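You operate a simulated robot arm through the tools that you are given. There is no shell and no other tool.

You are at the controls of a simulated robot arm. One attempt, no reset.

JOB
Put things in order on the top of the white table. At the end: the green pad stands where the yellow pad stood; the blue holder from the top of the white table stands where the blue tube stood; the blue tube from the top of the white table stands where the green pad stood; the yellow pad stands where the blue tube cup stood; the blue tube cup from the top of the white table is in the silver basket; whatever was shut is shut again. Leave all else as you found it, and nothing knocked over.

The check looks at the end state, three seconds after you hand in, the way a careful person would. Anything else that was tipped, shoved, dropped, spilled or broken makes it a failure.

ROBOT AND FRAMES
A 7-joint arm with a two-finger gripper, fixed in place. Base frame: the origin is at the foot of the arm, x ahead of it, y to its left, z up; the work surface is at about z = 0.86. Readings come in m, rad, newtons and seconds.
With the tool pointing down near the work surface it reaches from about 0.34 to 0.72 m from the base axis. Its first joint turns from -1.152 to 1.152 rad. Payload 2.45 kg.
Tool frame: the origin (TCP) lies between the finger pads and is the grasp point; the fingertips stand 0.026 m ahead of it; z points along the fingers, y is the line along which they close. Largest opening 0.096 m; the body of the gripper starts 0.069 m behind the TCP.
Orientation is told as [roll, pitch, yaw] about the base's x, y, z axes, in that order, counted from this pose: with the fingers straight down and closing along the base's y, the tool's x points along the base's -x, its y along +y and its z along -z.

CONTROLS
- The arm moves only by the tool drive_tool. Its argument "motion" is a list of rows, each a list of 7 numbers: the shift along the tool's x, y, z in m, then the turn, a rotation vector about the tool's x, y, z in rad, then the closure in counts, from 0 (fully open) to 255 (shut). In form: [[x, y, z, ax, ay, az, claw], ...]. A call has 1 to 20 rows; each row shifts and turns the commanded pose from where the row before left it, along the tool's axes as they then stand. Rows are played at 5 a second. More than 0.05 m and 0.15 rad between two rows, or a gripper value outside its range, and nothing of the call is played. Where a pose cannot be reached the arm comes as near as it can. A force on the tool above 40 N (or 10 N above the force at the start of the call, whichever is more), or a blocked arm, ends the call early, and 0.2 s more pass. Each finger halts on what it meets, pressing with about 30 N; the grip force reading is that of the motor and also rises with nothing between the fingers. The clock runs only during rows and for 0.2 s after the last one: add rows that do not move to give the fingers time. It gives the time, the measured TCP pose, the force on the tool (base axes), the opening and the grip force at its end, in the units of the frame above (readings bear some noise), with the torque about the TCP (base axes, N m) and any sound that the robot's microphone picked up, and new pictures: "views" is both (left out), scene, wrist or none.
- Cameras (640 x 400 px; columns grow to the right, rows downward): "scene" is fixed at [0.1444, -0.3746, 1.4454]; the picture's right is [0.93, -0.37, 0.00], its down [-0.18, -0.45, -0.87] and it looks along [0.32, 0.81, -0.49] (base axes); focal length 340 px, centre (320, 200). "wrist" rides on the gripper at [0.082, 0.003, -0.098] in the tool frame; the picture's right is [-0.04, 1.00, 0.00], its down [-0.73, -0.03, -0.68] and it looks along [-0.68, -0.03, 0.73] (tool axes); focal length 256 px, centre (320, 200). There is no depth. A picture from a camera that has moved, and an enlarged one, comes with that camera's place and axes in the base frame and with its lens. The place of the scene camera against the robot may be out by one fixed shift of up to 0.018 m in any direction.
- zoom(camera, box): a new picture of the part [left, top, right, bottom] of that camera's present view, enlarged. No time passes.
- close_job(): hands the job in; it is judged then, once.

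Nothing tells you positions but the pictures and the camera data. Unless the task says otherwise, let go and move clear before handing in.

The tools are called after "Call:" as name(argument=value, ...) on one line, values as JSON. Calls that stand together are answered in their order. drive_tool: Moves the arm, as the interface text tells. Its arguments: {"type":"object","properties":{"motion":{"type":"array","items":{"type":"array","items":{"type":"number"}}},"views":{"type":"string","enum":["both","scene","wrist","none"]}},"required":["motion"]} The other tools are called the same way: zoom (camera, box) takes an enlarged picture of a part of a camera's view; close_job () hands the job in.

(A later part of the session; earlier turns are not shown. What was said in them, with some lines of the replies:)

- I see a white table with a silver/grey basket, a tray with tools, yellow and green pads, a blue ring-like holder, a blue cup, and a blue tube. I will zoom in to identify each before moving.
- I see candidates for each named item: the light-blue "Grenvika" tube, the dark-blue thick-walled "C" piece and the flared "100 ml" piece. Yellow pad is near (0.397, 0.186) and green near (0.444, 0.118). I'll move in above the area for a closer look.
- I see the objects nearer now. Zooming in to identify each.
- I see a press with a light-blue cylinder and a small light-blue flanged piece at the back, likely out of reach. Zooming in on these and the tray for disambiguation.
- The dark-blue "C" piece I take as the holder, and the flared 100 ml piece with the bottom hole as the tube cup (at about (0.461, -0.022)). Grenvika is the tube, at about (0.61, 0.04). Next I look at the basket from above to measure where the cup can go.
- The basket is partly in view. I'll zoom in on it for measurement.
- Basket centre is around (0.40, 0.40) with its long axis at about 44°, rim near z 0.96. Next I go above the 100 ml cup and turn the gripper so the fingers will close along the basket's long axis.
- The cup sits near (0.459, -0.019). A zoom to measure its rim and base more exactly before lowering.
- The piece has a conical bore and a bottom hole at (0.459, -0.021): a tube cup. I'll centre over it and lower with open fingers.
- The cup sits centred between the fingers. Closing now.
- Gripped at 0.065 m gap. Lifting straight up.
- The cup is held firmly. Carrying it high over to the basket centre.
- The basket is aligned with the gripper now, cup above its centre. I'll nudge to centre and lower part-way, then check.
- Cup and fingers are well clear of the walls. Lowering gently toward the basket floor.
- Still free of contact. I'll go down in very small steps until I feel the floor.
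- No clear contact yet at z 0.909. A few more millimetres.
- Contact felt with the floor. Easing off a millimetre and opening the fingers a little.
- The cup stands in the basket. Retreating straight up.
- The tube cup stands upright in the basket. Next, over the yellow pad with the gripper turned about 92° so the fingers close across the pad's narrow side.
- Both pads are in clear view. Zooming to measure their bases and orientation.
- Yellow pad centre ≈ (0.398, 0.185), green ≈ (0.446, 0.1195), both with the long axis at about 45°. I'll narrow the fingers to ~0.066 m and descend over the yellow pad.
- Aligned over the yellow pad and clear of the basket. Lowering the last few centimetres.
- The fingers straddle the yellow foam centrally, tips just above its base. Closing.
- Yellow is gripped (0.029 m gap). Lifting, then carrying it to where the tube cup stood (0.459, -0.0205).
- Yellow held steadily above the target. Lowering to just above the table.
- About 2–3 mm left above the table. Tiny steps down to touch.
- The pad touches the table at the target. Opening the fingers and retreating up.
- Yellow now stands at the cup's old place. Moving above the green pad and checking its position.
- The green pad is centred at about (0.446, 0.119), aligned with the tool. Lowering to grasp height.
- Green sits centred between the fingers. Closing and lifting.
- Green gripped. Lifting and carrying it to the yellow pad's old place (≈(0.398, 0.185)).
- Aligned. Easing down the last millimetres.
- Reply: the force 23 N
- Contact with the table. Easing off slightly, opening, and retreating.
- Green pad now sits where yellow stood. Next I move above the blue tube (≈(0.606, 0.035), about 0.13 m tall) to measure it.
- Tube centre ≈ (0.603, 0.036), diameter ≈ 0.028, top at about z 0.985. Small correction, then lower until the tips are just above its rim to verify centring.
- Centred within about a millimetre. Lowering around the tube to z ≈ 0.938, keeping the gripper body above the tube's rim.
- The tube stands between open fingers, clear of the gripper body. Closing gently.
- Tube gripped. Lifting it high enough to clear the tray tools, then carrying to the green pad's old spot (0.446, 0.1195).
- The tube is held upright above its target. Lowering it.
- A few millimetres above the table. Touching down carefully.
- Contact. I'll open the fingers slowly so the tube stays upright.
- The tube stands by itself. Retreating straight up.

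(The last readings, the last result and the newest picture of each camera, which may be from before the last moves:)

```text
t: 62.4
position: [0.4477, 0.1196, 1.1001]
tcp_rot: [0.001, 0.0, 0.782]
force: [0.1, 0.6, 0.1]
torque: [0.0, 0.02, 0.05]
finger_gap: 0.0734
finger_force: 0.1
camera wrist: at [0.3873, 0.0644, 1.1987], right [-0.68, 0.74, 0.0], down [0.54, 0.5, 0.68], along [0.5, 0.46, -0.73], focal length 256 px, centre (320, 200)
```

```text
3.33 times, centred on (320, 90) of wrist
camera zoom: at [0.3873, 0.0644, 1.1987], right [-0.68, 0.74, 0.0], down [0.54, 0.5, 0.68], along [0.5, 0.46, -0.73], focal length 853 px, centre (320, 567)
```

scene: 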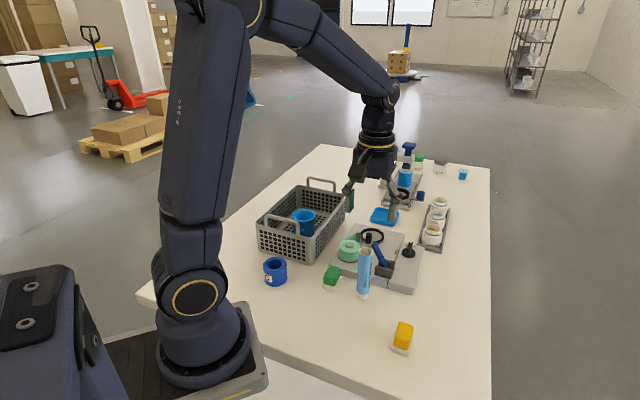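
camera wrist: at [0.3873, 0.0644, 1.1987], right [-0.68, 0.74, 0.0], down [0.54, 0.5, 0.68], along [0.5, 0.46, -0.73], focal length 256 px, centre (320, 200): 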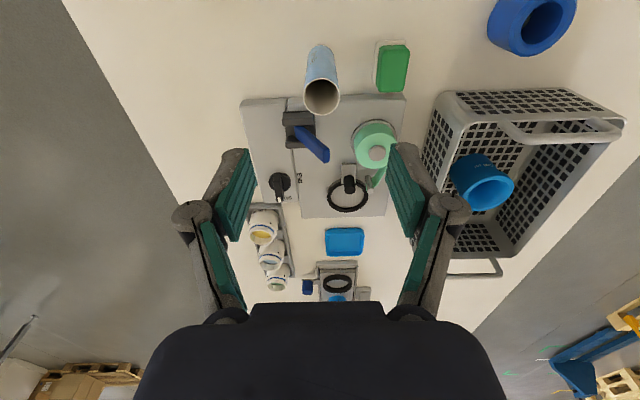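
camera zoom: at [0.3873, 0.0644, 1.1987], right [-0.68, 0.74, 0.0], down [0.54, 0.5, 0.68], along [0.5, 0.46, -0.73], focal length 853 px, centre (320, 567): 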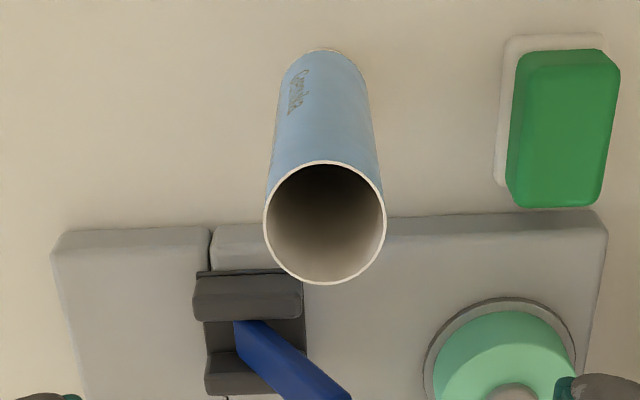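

The tube stands at (0.446, 0.12), upright. Next the dark-blue holder "C" near (0.278, 0.247); moving above it.

Call:
drive_tool(motion=[[0.0058, 0.0417, 0, 0, 0, 0, 0], [0.0058, 0.0417, 0, 0, 0, 0, 0], [0.0058, 0.0417, 0, 0, 0, 0, 0], [0.0058, 0.0417, 0, 0, 0, 0, 0], [0.0058, 0.0417, 0, 0, 0, 0, 0], [0, 0, 0, 0, 0, 0, 0], [0, 0, 0, 0, 0, 0, 0]])

Call:
zoom(camera="wrist", box=[224, 0, 416, 120])

```text
t: 64.0
position: [0.2775, 0.2479, 1.0967]
tcp_rot: [0.0, 0.002, 0.783]
force: [-0.4, 0.2, -0.3]
torque: [-0.02, -0.02, 0.02]
finger_gap: 0.0963
finger_force: 0.0
camera wrist: at [0.2186, 0.1923, 1.1971], right [-0.68, 0.74, 0.0], down [0.54, 0.5, 0.68], along [0.5, 0.46, -0.73], focal length 256 px, centre (320, 200)
```

scene: 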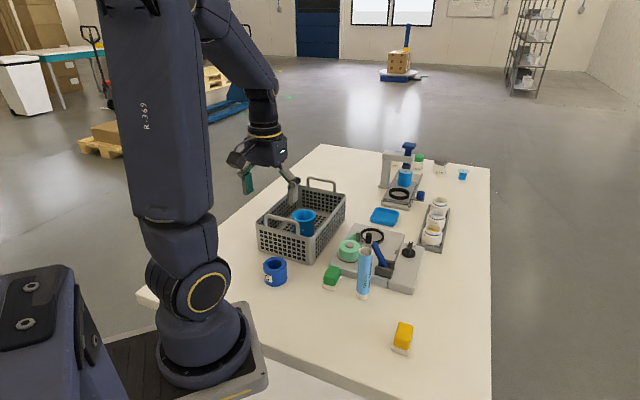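
wrist: 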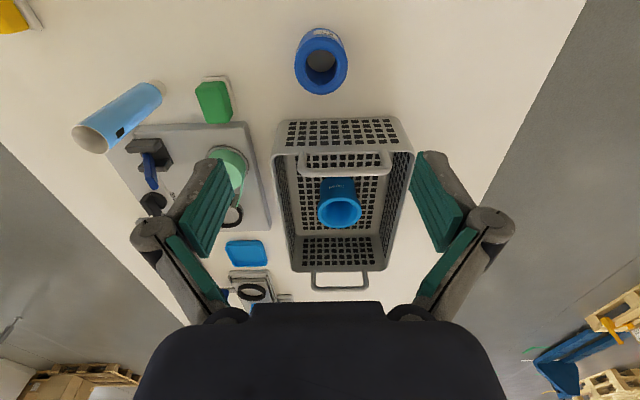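

```text
3.33 times, centred on (320, 60) of wrist
camera zoom: at [0.2186, 0.1923, 1.1971], right [-0.68, 0.74, 0.0], down [0.54, 0.5, 0.68], along [0.5, 0.46, -0.73], focal length 853 px, centre (320, 667)
```

zoom: 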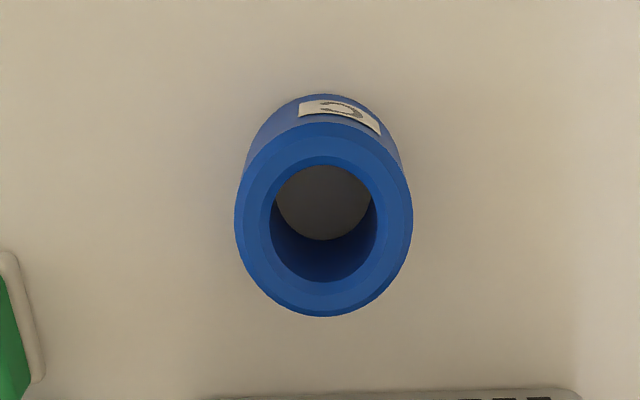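

Holder centre ≈ (0.276, 0.2465), diameter ≈ 0.055, about 0.047 m tall. Correcting slightly and lowering part-way with open fingers.

Call:
drive_tool(motion=[[0.002, 0.001, 0.02, 0, 0, 0, 0], [0, 0, 0.04, 0, 0, 0, 0], [0, 0, 0.04, 0, 0, 0, 0], [0, 0, 0.03, 0, 0, 0, 0], [0, 0, 0, 0, 0, 0, 0]])

```text
t: 65.2
position: [0.2766, 0.2492, 0.9672]
tcp_rot: [0.001, 0.0, 0.782]
force: [0.2, 0.0, -0.5]
torque: [-0.01, -0.02, 0.01]
finger_gap: 0.0959
finger_force: 0.0
camera wrist: at [0.2175, 0.1921, 1.0675], right [-0.68, 0.74, 0.0], down [0.54, 0.5, 0.68], along [0.5, 0.46, -0.73], focal length 256 px, centre (320, 200)
```

scene: 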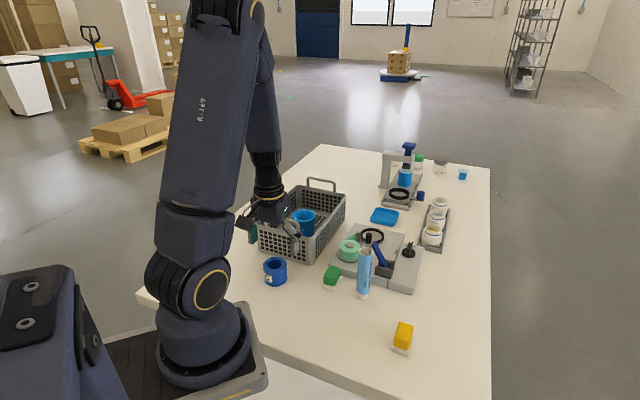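
wrist: 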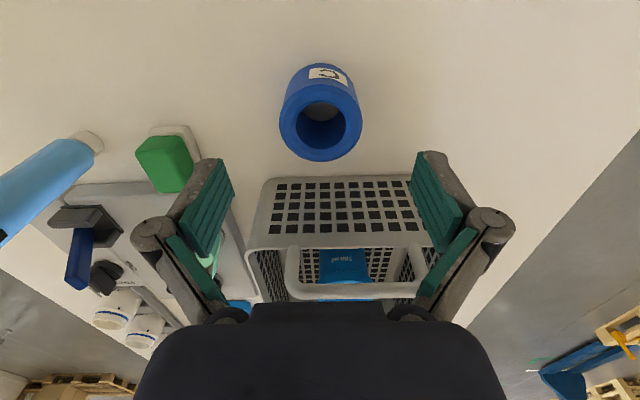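

Holder is centred. The fingers are clear of basket and green pad. Going down to grasp height.

Call:
drive_tool(motion=[[0, 0.0005, 0.03, 0, 0, 0, 0], [0, 0, 0.025, 0, 0, 0, 0], [0, 0, 0.015, 0, 0, 0, 0], [0, 0, 0.004, 0, 0, 0, 0], [0, 0, 0, 0, 0, 0, 0]])

Call:
zoom(camera="scene", box=[220, 190, 348, 310])

```text
t: 66.4
position: [0.2758, 0.2465, 0.8944]
tcp_rot: [0.0, 0.001, 0.783]
force: [-0.2, 0.0, 0.3]
torque: [0.0, -0.03, 0.02]
finger_gap: 0.0963
finger_force: 0.1
camera wrist: at [0.216, 0.192, 0.9939], right [-0.68, 0.74, 0.0], down [0.54, 0.5, 0.68], along [0.5, 0.46, -0.73], focal length 256 px, centre (320, 200)
```

scene: 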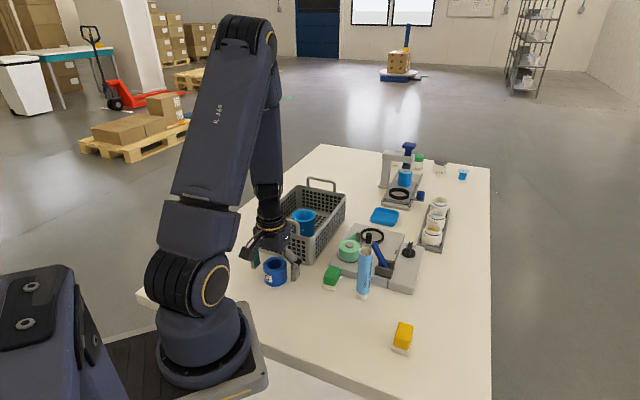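
wrist: 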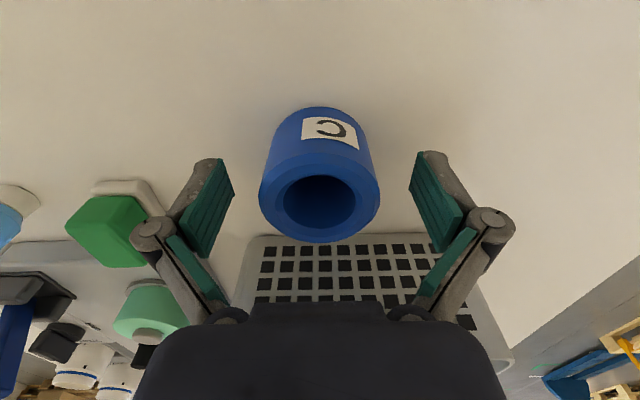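

```text
3.33 times, centred on (284, 250) of scene
camera zoom: at [0.1444, -0.3746, 1.4454], right [0.93, -0.37, 0.0], down [-0.18, -0.45, -0.87], along [0.32, 0.81, -0.49], focal length 1134 px, centre (440, 33)
```

zoom: 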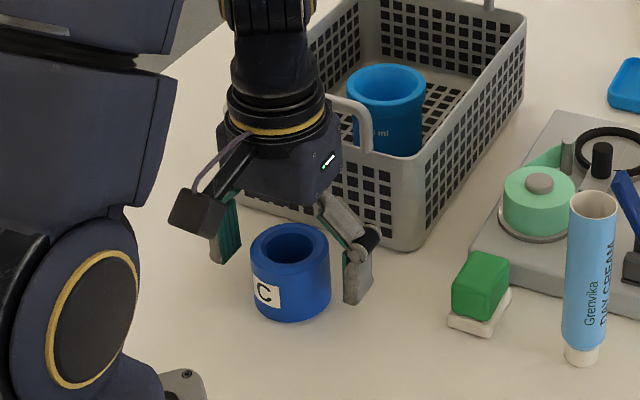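

The holder sits centred between the fingers, no contact elsewhere. Closing.

Call:
drive_tool(motion=[[0, 0, 0, 0, 0, 0, 50], [0, 0, 0, 0, 0, 0, 90], [0, 0, 0, 0, 0, 0, 130], [0, 0, 0, 0, 0, 0, 170], [0, 0, 0, 0, 0, 0, 170]])

```text
t: 67.6
position: [0.2753, 0.2482, 0.8952]
tcp_rot: [0.001, -0.001, 0.785]
force: [0.4, -0.8, 7.6]
torque: [-0.03, 0.12, 0.07]
finger_gap: 0.0534
finger_force: 30.0
camera wrist: at [0.216, 0.1919, 0.9942], right [-0.68, 0.74, 0.0], down [0.54, 0.5, 0.68], along [0.5, 0.46, -0.73], focal length 256 px, centre (320, 200)
```

scene: 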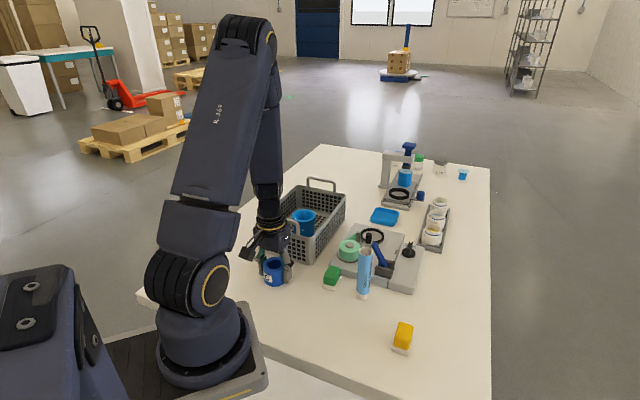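
wrist: 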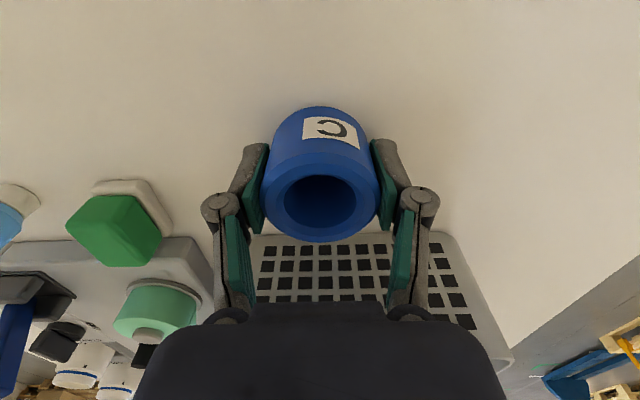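

Holder gripped (0.053 m). Lifting it high so it clears the tube on the way.

Call:
drive_tool(motion=[[0, 0, -0.01, 0, 0, 0, 170], [0, 0, -0.03, 0, 0, 0, 170], [0, 0, -0.04, 0, 0, 0, 170], [0, 0, -0.04, 0, 0, 0, 170], [0, 0, -0.04, 0, 0, 0, 170], [0, 0, -0.04, 0, 0, 0, 170], [0, 0, -0.02, 0, 0, 0, 170], [0, 0, 0, 0, 0, 0, 170]])

```text
t: 69.4
position: [0.2756, 0.2471, 1.1136]
tcp_rot: [-0.001, -0.002, 0.782]
force: [-0.5, 0.1, -0.1]
torque: [0.02, 0.05, -0.01]
finger_gap: 0.0534
finger_force: 30.2
camera wrist: at [0.2156, 0.1921, 1.2132], right [-0.68, 0.74, 0.0], down [0.54, 0.5, 0.68], along [0.5, 0.46, -0.73], focal length 256 px, centre (320, 200)
```

scene: 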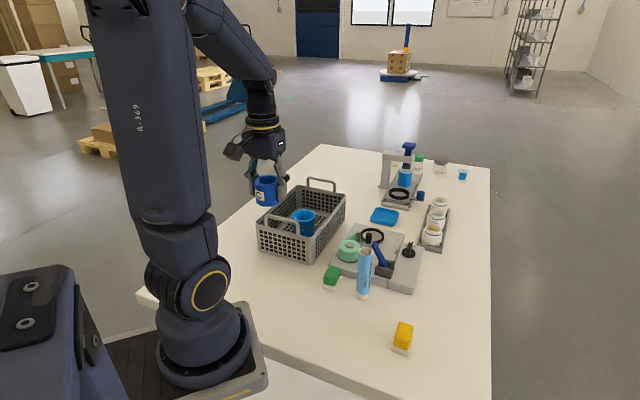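
wrist: 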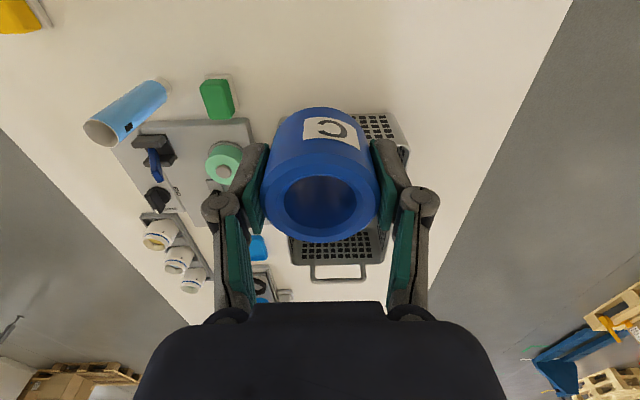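

Held well. Carrying it to the tube's old place (0.603, 0.036).

Call:
drive_tool(motion=[[-0.0091, -0.0423, 0, 0, 0, 0, 170], [-0.0091, -0.0423, 0, 0, 0, 0, 170], [-0.0091, -0.0423, 0, 0, 0, 0, 170], [-0.0091, -0.0423, 0, 0, 0, 0, 170], [-0.0091, -0.0423, 0, 0, 0, 0, 170], [-0.0091, -0.0423, 0, 0, 0, 0, 170], [-0.0091, -0.0423, 0, 0, 0, 0, 170], [-0.0091, -0.0423, 0, 0, 0, 0, 170], [-0.0091, -0.0423, 0, 0, 0, 0, 170], [0, 0, 0, 0, 0, 0, 170], [0, 0, 0, 0, 0, 0, 170]])

```text
t: 71.8
position: [0.6022, 0.0357, 1.1121]
tcp_rot: [0.0, 0.001, 0.783]
force: [0.0, -0.2, -1.4]
torque: [-0.02, 0.01, 0.03]
finger_gap: 0.0532
finger_force: 30.5
camera wrist: at [0.5438, -0.0202, 1.212], right [-0.68, 0.74, 0.0], down [0.54, 0.5, 0.68], along [0.5, 0.46, -0.73], focal length 256 px, centre (320, 200)
```

scene: 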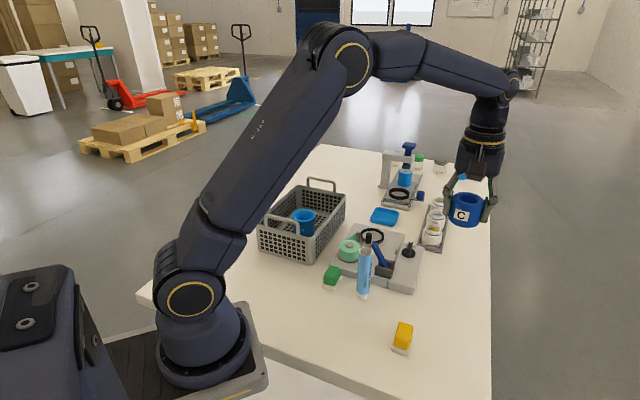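
wrist: 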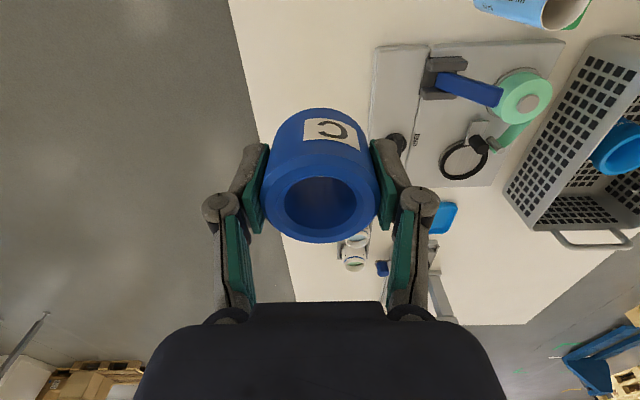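

Above the target; the tray edge leaves about 2 cm beside the finger. Lowering.

Call:
drive_tool(motion=[[0, 0, 0.04, 0, 0, 0, 170], [0, 0, 0.04, 0, 0, 0, 170], [0, 0, 0.04, 0, 0, 0, 170], [0, 0, 0.04, 0, 0, 0, 170], [0, 0, 0.03, 0, 0, 0, 170], [0, 0, 0.015, 0, 0, 0, 170], [0, 0, 0.008, 0, 0, 0, 170], [0, 0, 0, 0, 0, 0, 170]])

Call:
zoom(camera="scene", box=[380, 220, 508, 320])

```text
t: 73.6
position: [0.6017, 0.0348, 0.9007]
tcp_rot: [-0.002, -0.001, 0.784]
force: [-0.1, -0.4, -1.8]
torque: [0.01, 0.04, 0.0]
finger_gap: 0.0534
finger_force: 29.7
camera wrist: at [0.5434, -0.0206, 1.0001], right [-0.68, 0.74, 0.0], down [0.54, 0.5, 0.68], along [0.5, 0.46, -0.73], focal length 256 px, centre (320, 200)
```

scene: 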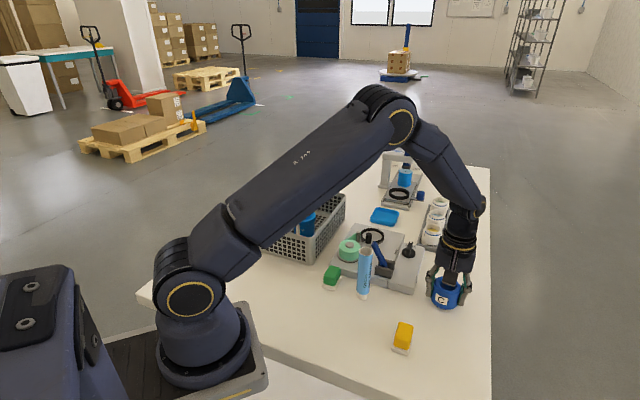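
wrist: 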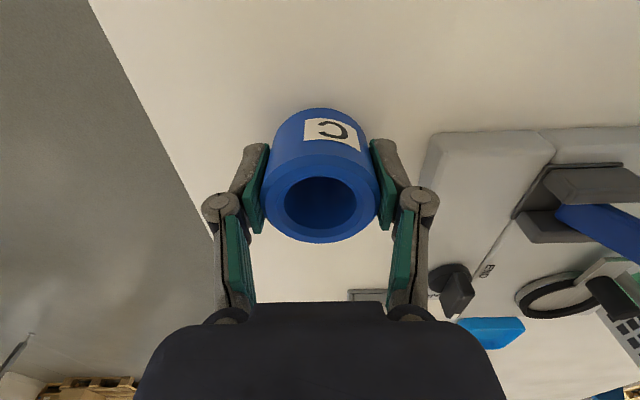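

```text
4.00 times, centred on (444, 270) of scene
camera zoom: at [0.1444, -0.3746, 1.4454], right [0.93, -0.37, 0.0], down [-0.18, -0.45, -0.87], along [0.32, 0.81, -0.49], focal length 1361 px, centre (-176, -80)
```

zoom: 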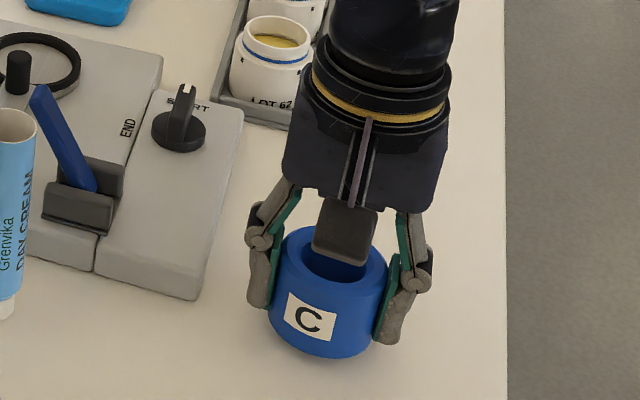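

About 6 mm above the table. Lowering in small steps.

Call:
drive_tool(motion=[[0, 0.0005, 0.002, 0, 0, 0, 170], [0, 0, 0.0015, 0, 0, 0, 170], [0, 0, 0.001, 0, 0, 0, 170], [0, 0, 0, 0, 0, 0, 170]], views="none")

```text
t: 74.6
position: [0.6009, 0.0352, 0.8962]
tcp_rot: [-0.001, 0.0, 0.783]
force: [-0.5, 0.8, 0.0]
torque: [-0.03, 0.0, 0.0]
finger_gap: 0.0531
finger_force: 30.0
```

Call:
drive_tool(motion=[[0, 0, 0.001, 0, 0, 0, 170], [0, 0, 0, 0, 0, 0, 170]], views="none")

```text
t: 75.2
position: [0.6023, 0.034, 0.8951]
tcp_rot: [0.0, 0.002, 0.785]
force: [0.2, -0.2, -0.4]
torque: [0.03, 0.01, 0.0]
finger_gap: 0.0534
finger_force: 30.3
```

Call:
drive_tool(motion=[[0, 0, 0.0008, 0, 0, 0, 170], [0, 0, 0, 0, 0, 0, 170]], views="none")

```text
t: 75.8
position: [0.6014, 0.036, 0.8946]
tcp_rot: [-0.001, -0.002, 0.782]
force: [0.3, 0.6, 0.2]
torque: [0.01, 0.01, -0.03]
finger_gap: 0.0534
finger_force: 30.3
```

Call:
drive_tool(motion=[[0, 0, 0.0007, 0, 0, 0, 170], [0, 0, 0, 0, 0, 0, 170]], views="none")

```text
t: 76.4
position: [0.6014, 0.0344, 0.8939]
tcp_rot: [-0.001, -0.001, 0.782]
force: [-2.0, -0.7, 6.5]
torque: [0.1, 0.16, 0.08]
finger_gap: 0.0531
finger_force: 30.2
```

Contact with the table. Opening slightly and checking.

Call:
drive_tool(motion=[[0, 0, 0, 0, 0, 0, 110], [0, 0, 0, 0, 0, 0, 100], [0, 0, 0, 0, 0, 0, 85], [0, 0, 0, 0, 0, 0, 75], [0, 0, 0, 0, 0, 0, 75]])

```text
t: 77.6
position: [0.6018, 0.0362, 0.8955]
tcp_rot: [0.001, 0.001, 0.782]
force: [-1.1, 0.6, 0.7]
torque: [0.01, -0.01, 0.01]
finger_gap: 0.0678
finger_force: 0.1
camera wrist: at [0.5425, -0.0201, 0.9938], right [-0.68, 0.74, 0.0], down [0.54, 0.5, 0.68], along [0.5, 0.46, -0.73], focal length 256 px, centre (320, 200)
```

scene: 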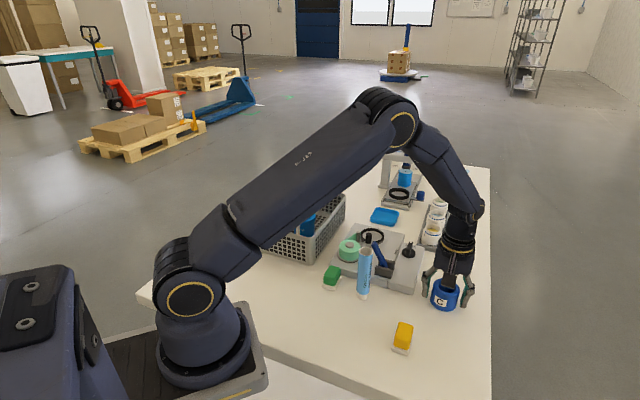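
wrist: 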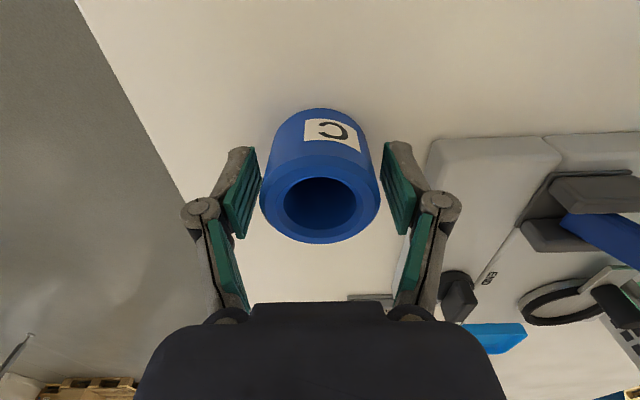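

Holder released and standing. Retreating straight up, then a look over everything.

Call:
drive_tool(motion=[[0, 0, -0.01, 0, 0, 0, 75], [0, 0, -0.03, 0, 0, 0, 75], [0, 0, -0.04, 0, 0, 0, 75], [0, 0, -0.04, 0, 0, 0, 75], [0, 0, -0.04, 0, 0, 0, 75], [0, 0, -0.04, 0, 0, 0, 50], [0, 0, -0.03, 0, 0, 0, 0], [0, 0, 0, 0, 0, 0, 0]])

Call:
zoom(camera="wrist", box=[224, 30, 416, 150])

```text
t: 79.4
position: [0.6008, 0.035, 1.1244]
tcp_rot: [-0.003, 0.001, 0.784]
force: [-0.3, -0.2, 0.2]
torque: [-0.02, 0.02, 0.04]
finger_gap: 0.0961
finger_force: 0.1
camera wrist: at [0.5421, -0.0203, 1.224], right [-0.68, 0.74, 0.0], down [0.54, 0.5, 0.68], along [0.5, 0.46, -0.73], focal length 256 px, centre (320, 200)
```

scene: 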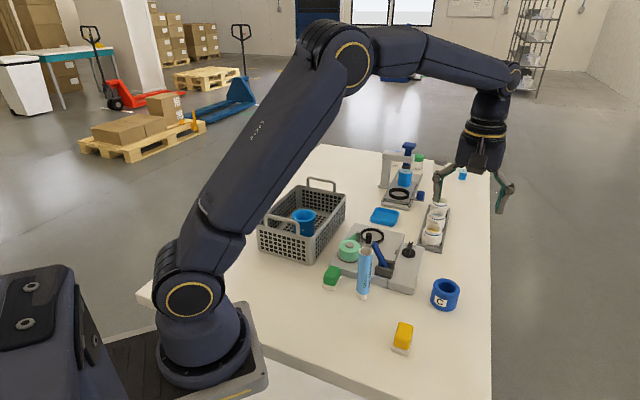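
wrist: 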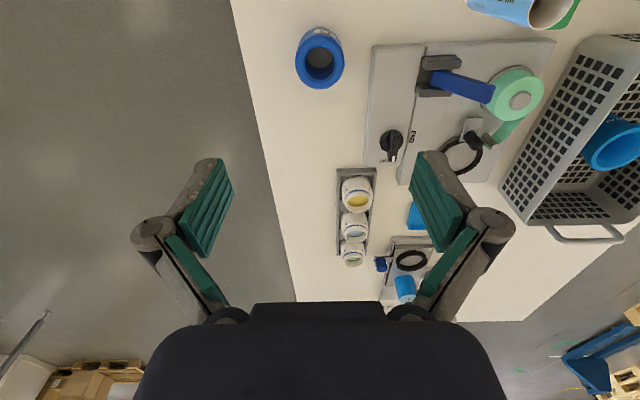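

```text
3.33 times, centred on (320, 90) of wrist
camera zoom: at [0.5421, -0.0203, 1.224], right [-0.68, 0.74, 0.0], down [0.54, 0.5, 0.68], along [0.5, 0.46, -0.73], focal length 853 px, centre (320, 567)
```

zoom: 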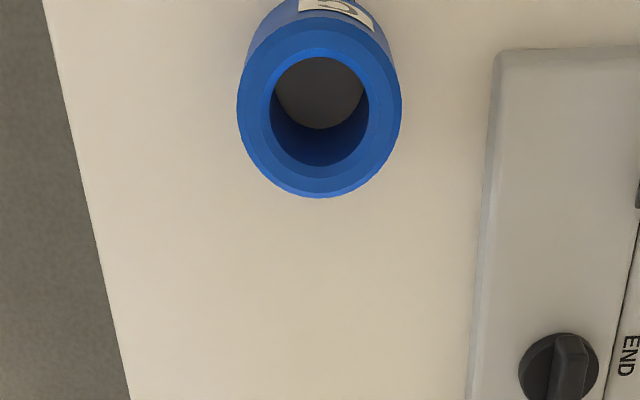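

All five pieces are moved. I'll zoom in on the scene to verify that everything stands upright and nothing else has shifted.

Call:
zoom(camera="scene", box=[240, 230, 480, 380])

Call:
zoom(camera="scene", box=[240, 165, 400, 265])

Call:
zoom(camera="scene", box=[340, 130, 500, 230])

```text
2.67 times, centred on (360, 305) of scene
camera zoom: at [0.1444, -0.3746, 1.4454], right [0.93, -0.37, 0.0], down [-0.18, -0.45, -0.87], along [0.32, 0.81, -0.49], focal length 907 px, centre (213, -80)
```

zoom: 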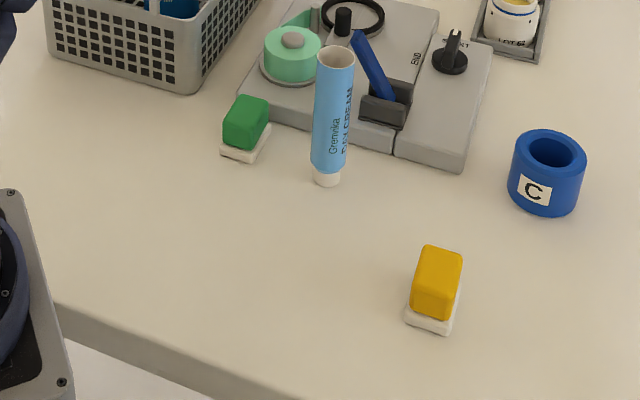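

```text
4.00 times, centred on (320, 215) of scene
camera zoom: at [0.1444, -0.3746, 1.4454], right [0.93, -0.37, 0.0], down [-0.18, -0.45, -0.87], along [0.32, 0.81, -0.49], focal length 1361 px, centre (320, 140)
```

zoom: 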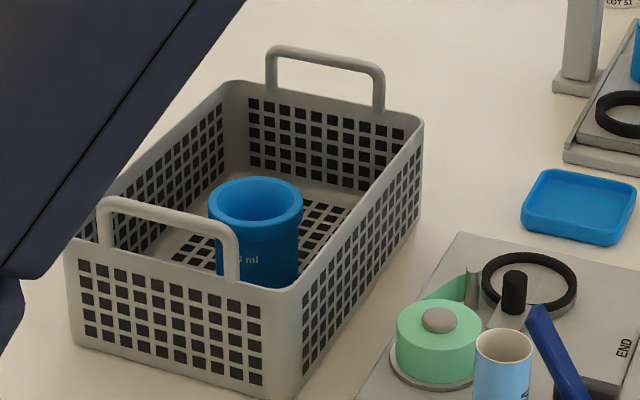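

```text
4.00 times, centred on (420, 180) of scene
camera zoom: at [0.1444, -0.3746, 1.4454], right [0.93, -0.37, 0.0], down [-0.18, -0.45, -0.87], along [0.32, 0.81, -0.49], focal length 1361 px, centre (-80, 280)
```

zoom: 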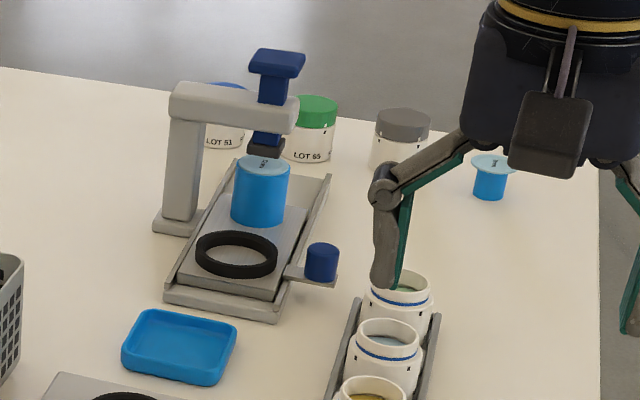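

Everything stands upright: green at yellow's place, tube at green's, holder at tube's, yellow at the cup's, and the tube cup in the basket; nothing was opened. I raise the arm a bit more, clear of all items, before handing in.

Call:
drive_tool(motion=[[0.02, 0, -0.03, 0, 0, 0, 0], [0.03, 0, -0.03, 0, 0, 0, 0], [0.03, 0, -0.03, 0, 0, 0, 0], [0, 0, 0, 0, 0, 0, 0]])

```text
t: 80.4
position: [0.5454, -0.0226, 1.2138]
tcp_rot: [0.0, 0.0, 0.783]
force: [-0.5, 0.0, 0.7]
torque: [0.01, -0.01, 0.01]
finger_gap: 0.0961
finger_force: 0.1
camera wrist: at [0.4854, -0.0779, 1.3136], right [-0.68, 0.74, 0.0], down [0.54, 0.5, 0.68], along [0.5, 0.46, -0.73], focal length 256 px, centre (320, 200)
```

scene: 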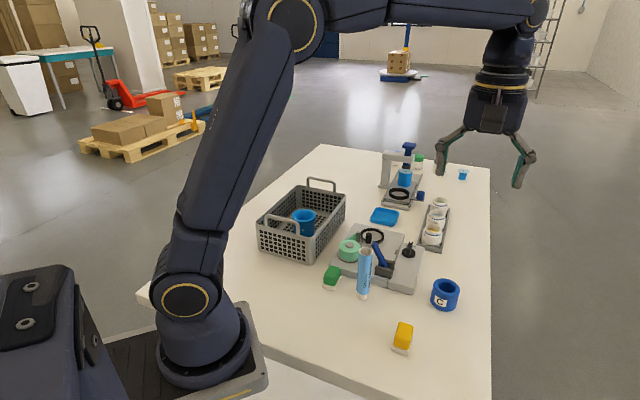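
wrist: 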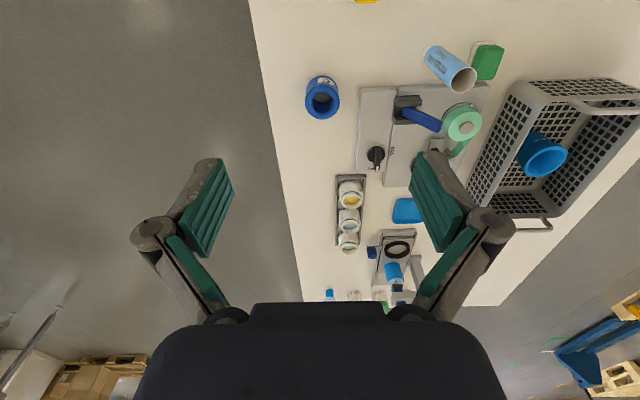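

All the pieces are in their places and upright, and the arm is clear with the gripper open. I'm handing the job in.

Call:
close_job()

```text
The job is handed in.
```

I moved all five pieces and handed the job in. In the last pictures everything stands upright and nothing else looks shifted.

| Piece | Where it stands now |
|---|---|
| Green pad | Where the yellow pad stood |
| Blue holder (dark-blue piece marked "C") | Where the blue tube stood |
| Blue tube ("Grenvika Day Cream") | Where the green pad stood |
| Yellow pad | Where the blue tube cup stood |
| Blue tube cup (flared piece marked "100 ml") | In the silver basket, near the middle |

- **Which piece is which:** nothing on the table names the holder or the tube cup, so I judged by shape. I took the flared "100 ml" piece, with its tapered bore and bottom hole, as the tube cup. I took the thick-walled "C" piece as the holder. If those two are the other way round, the job will not pass.
- **Accuracy:** by the wrist camera and arm readings, the four pieces on the table are within a few millimetres of the old spots.
- **Shut things:** I opened nothing, so there was nothing to shut again.
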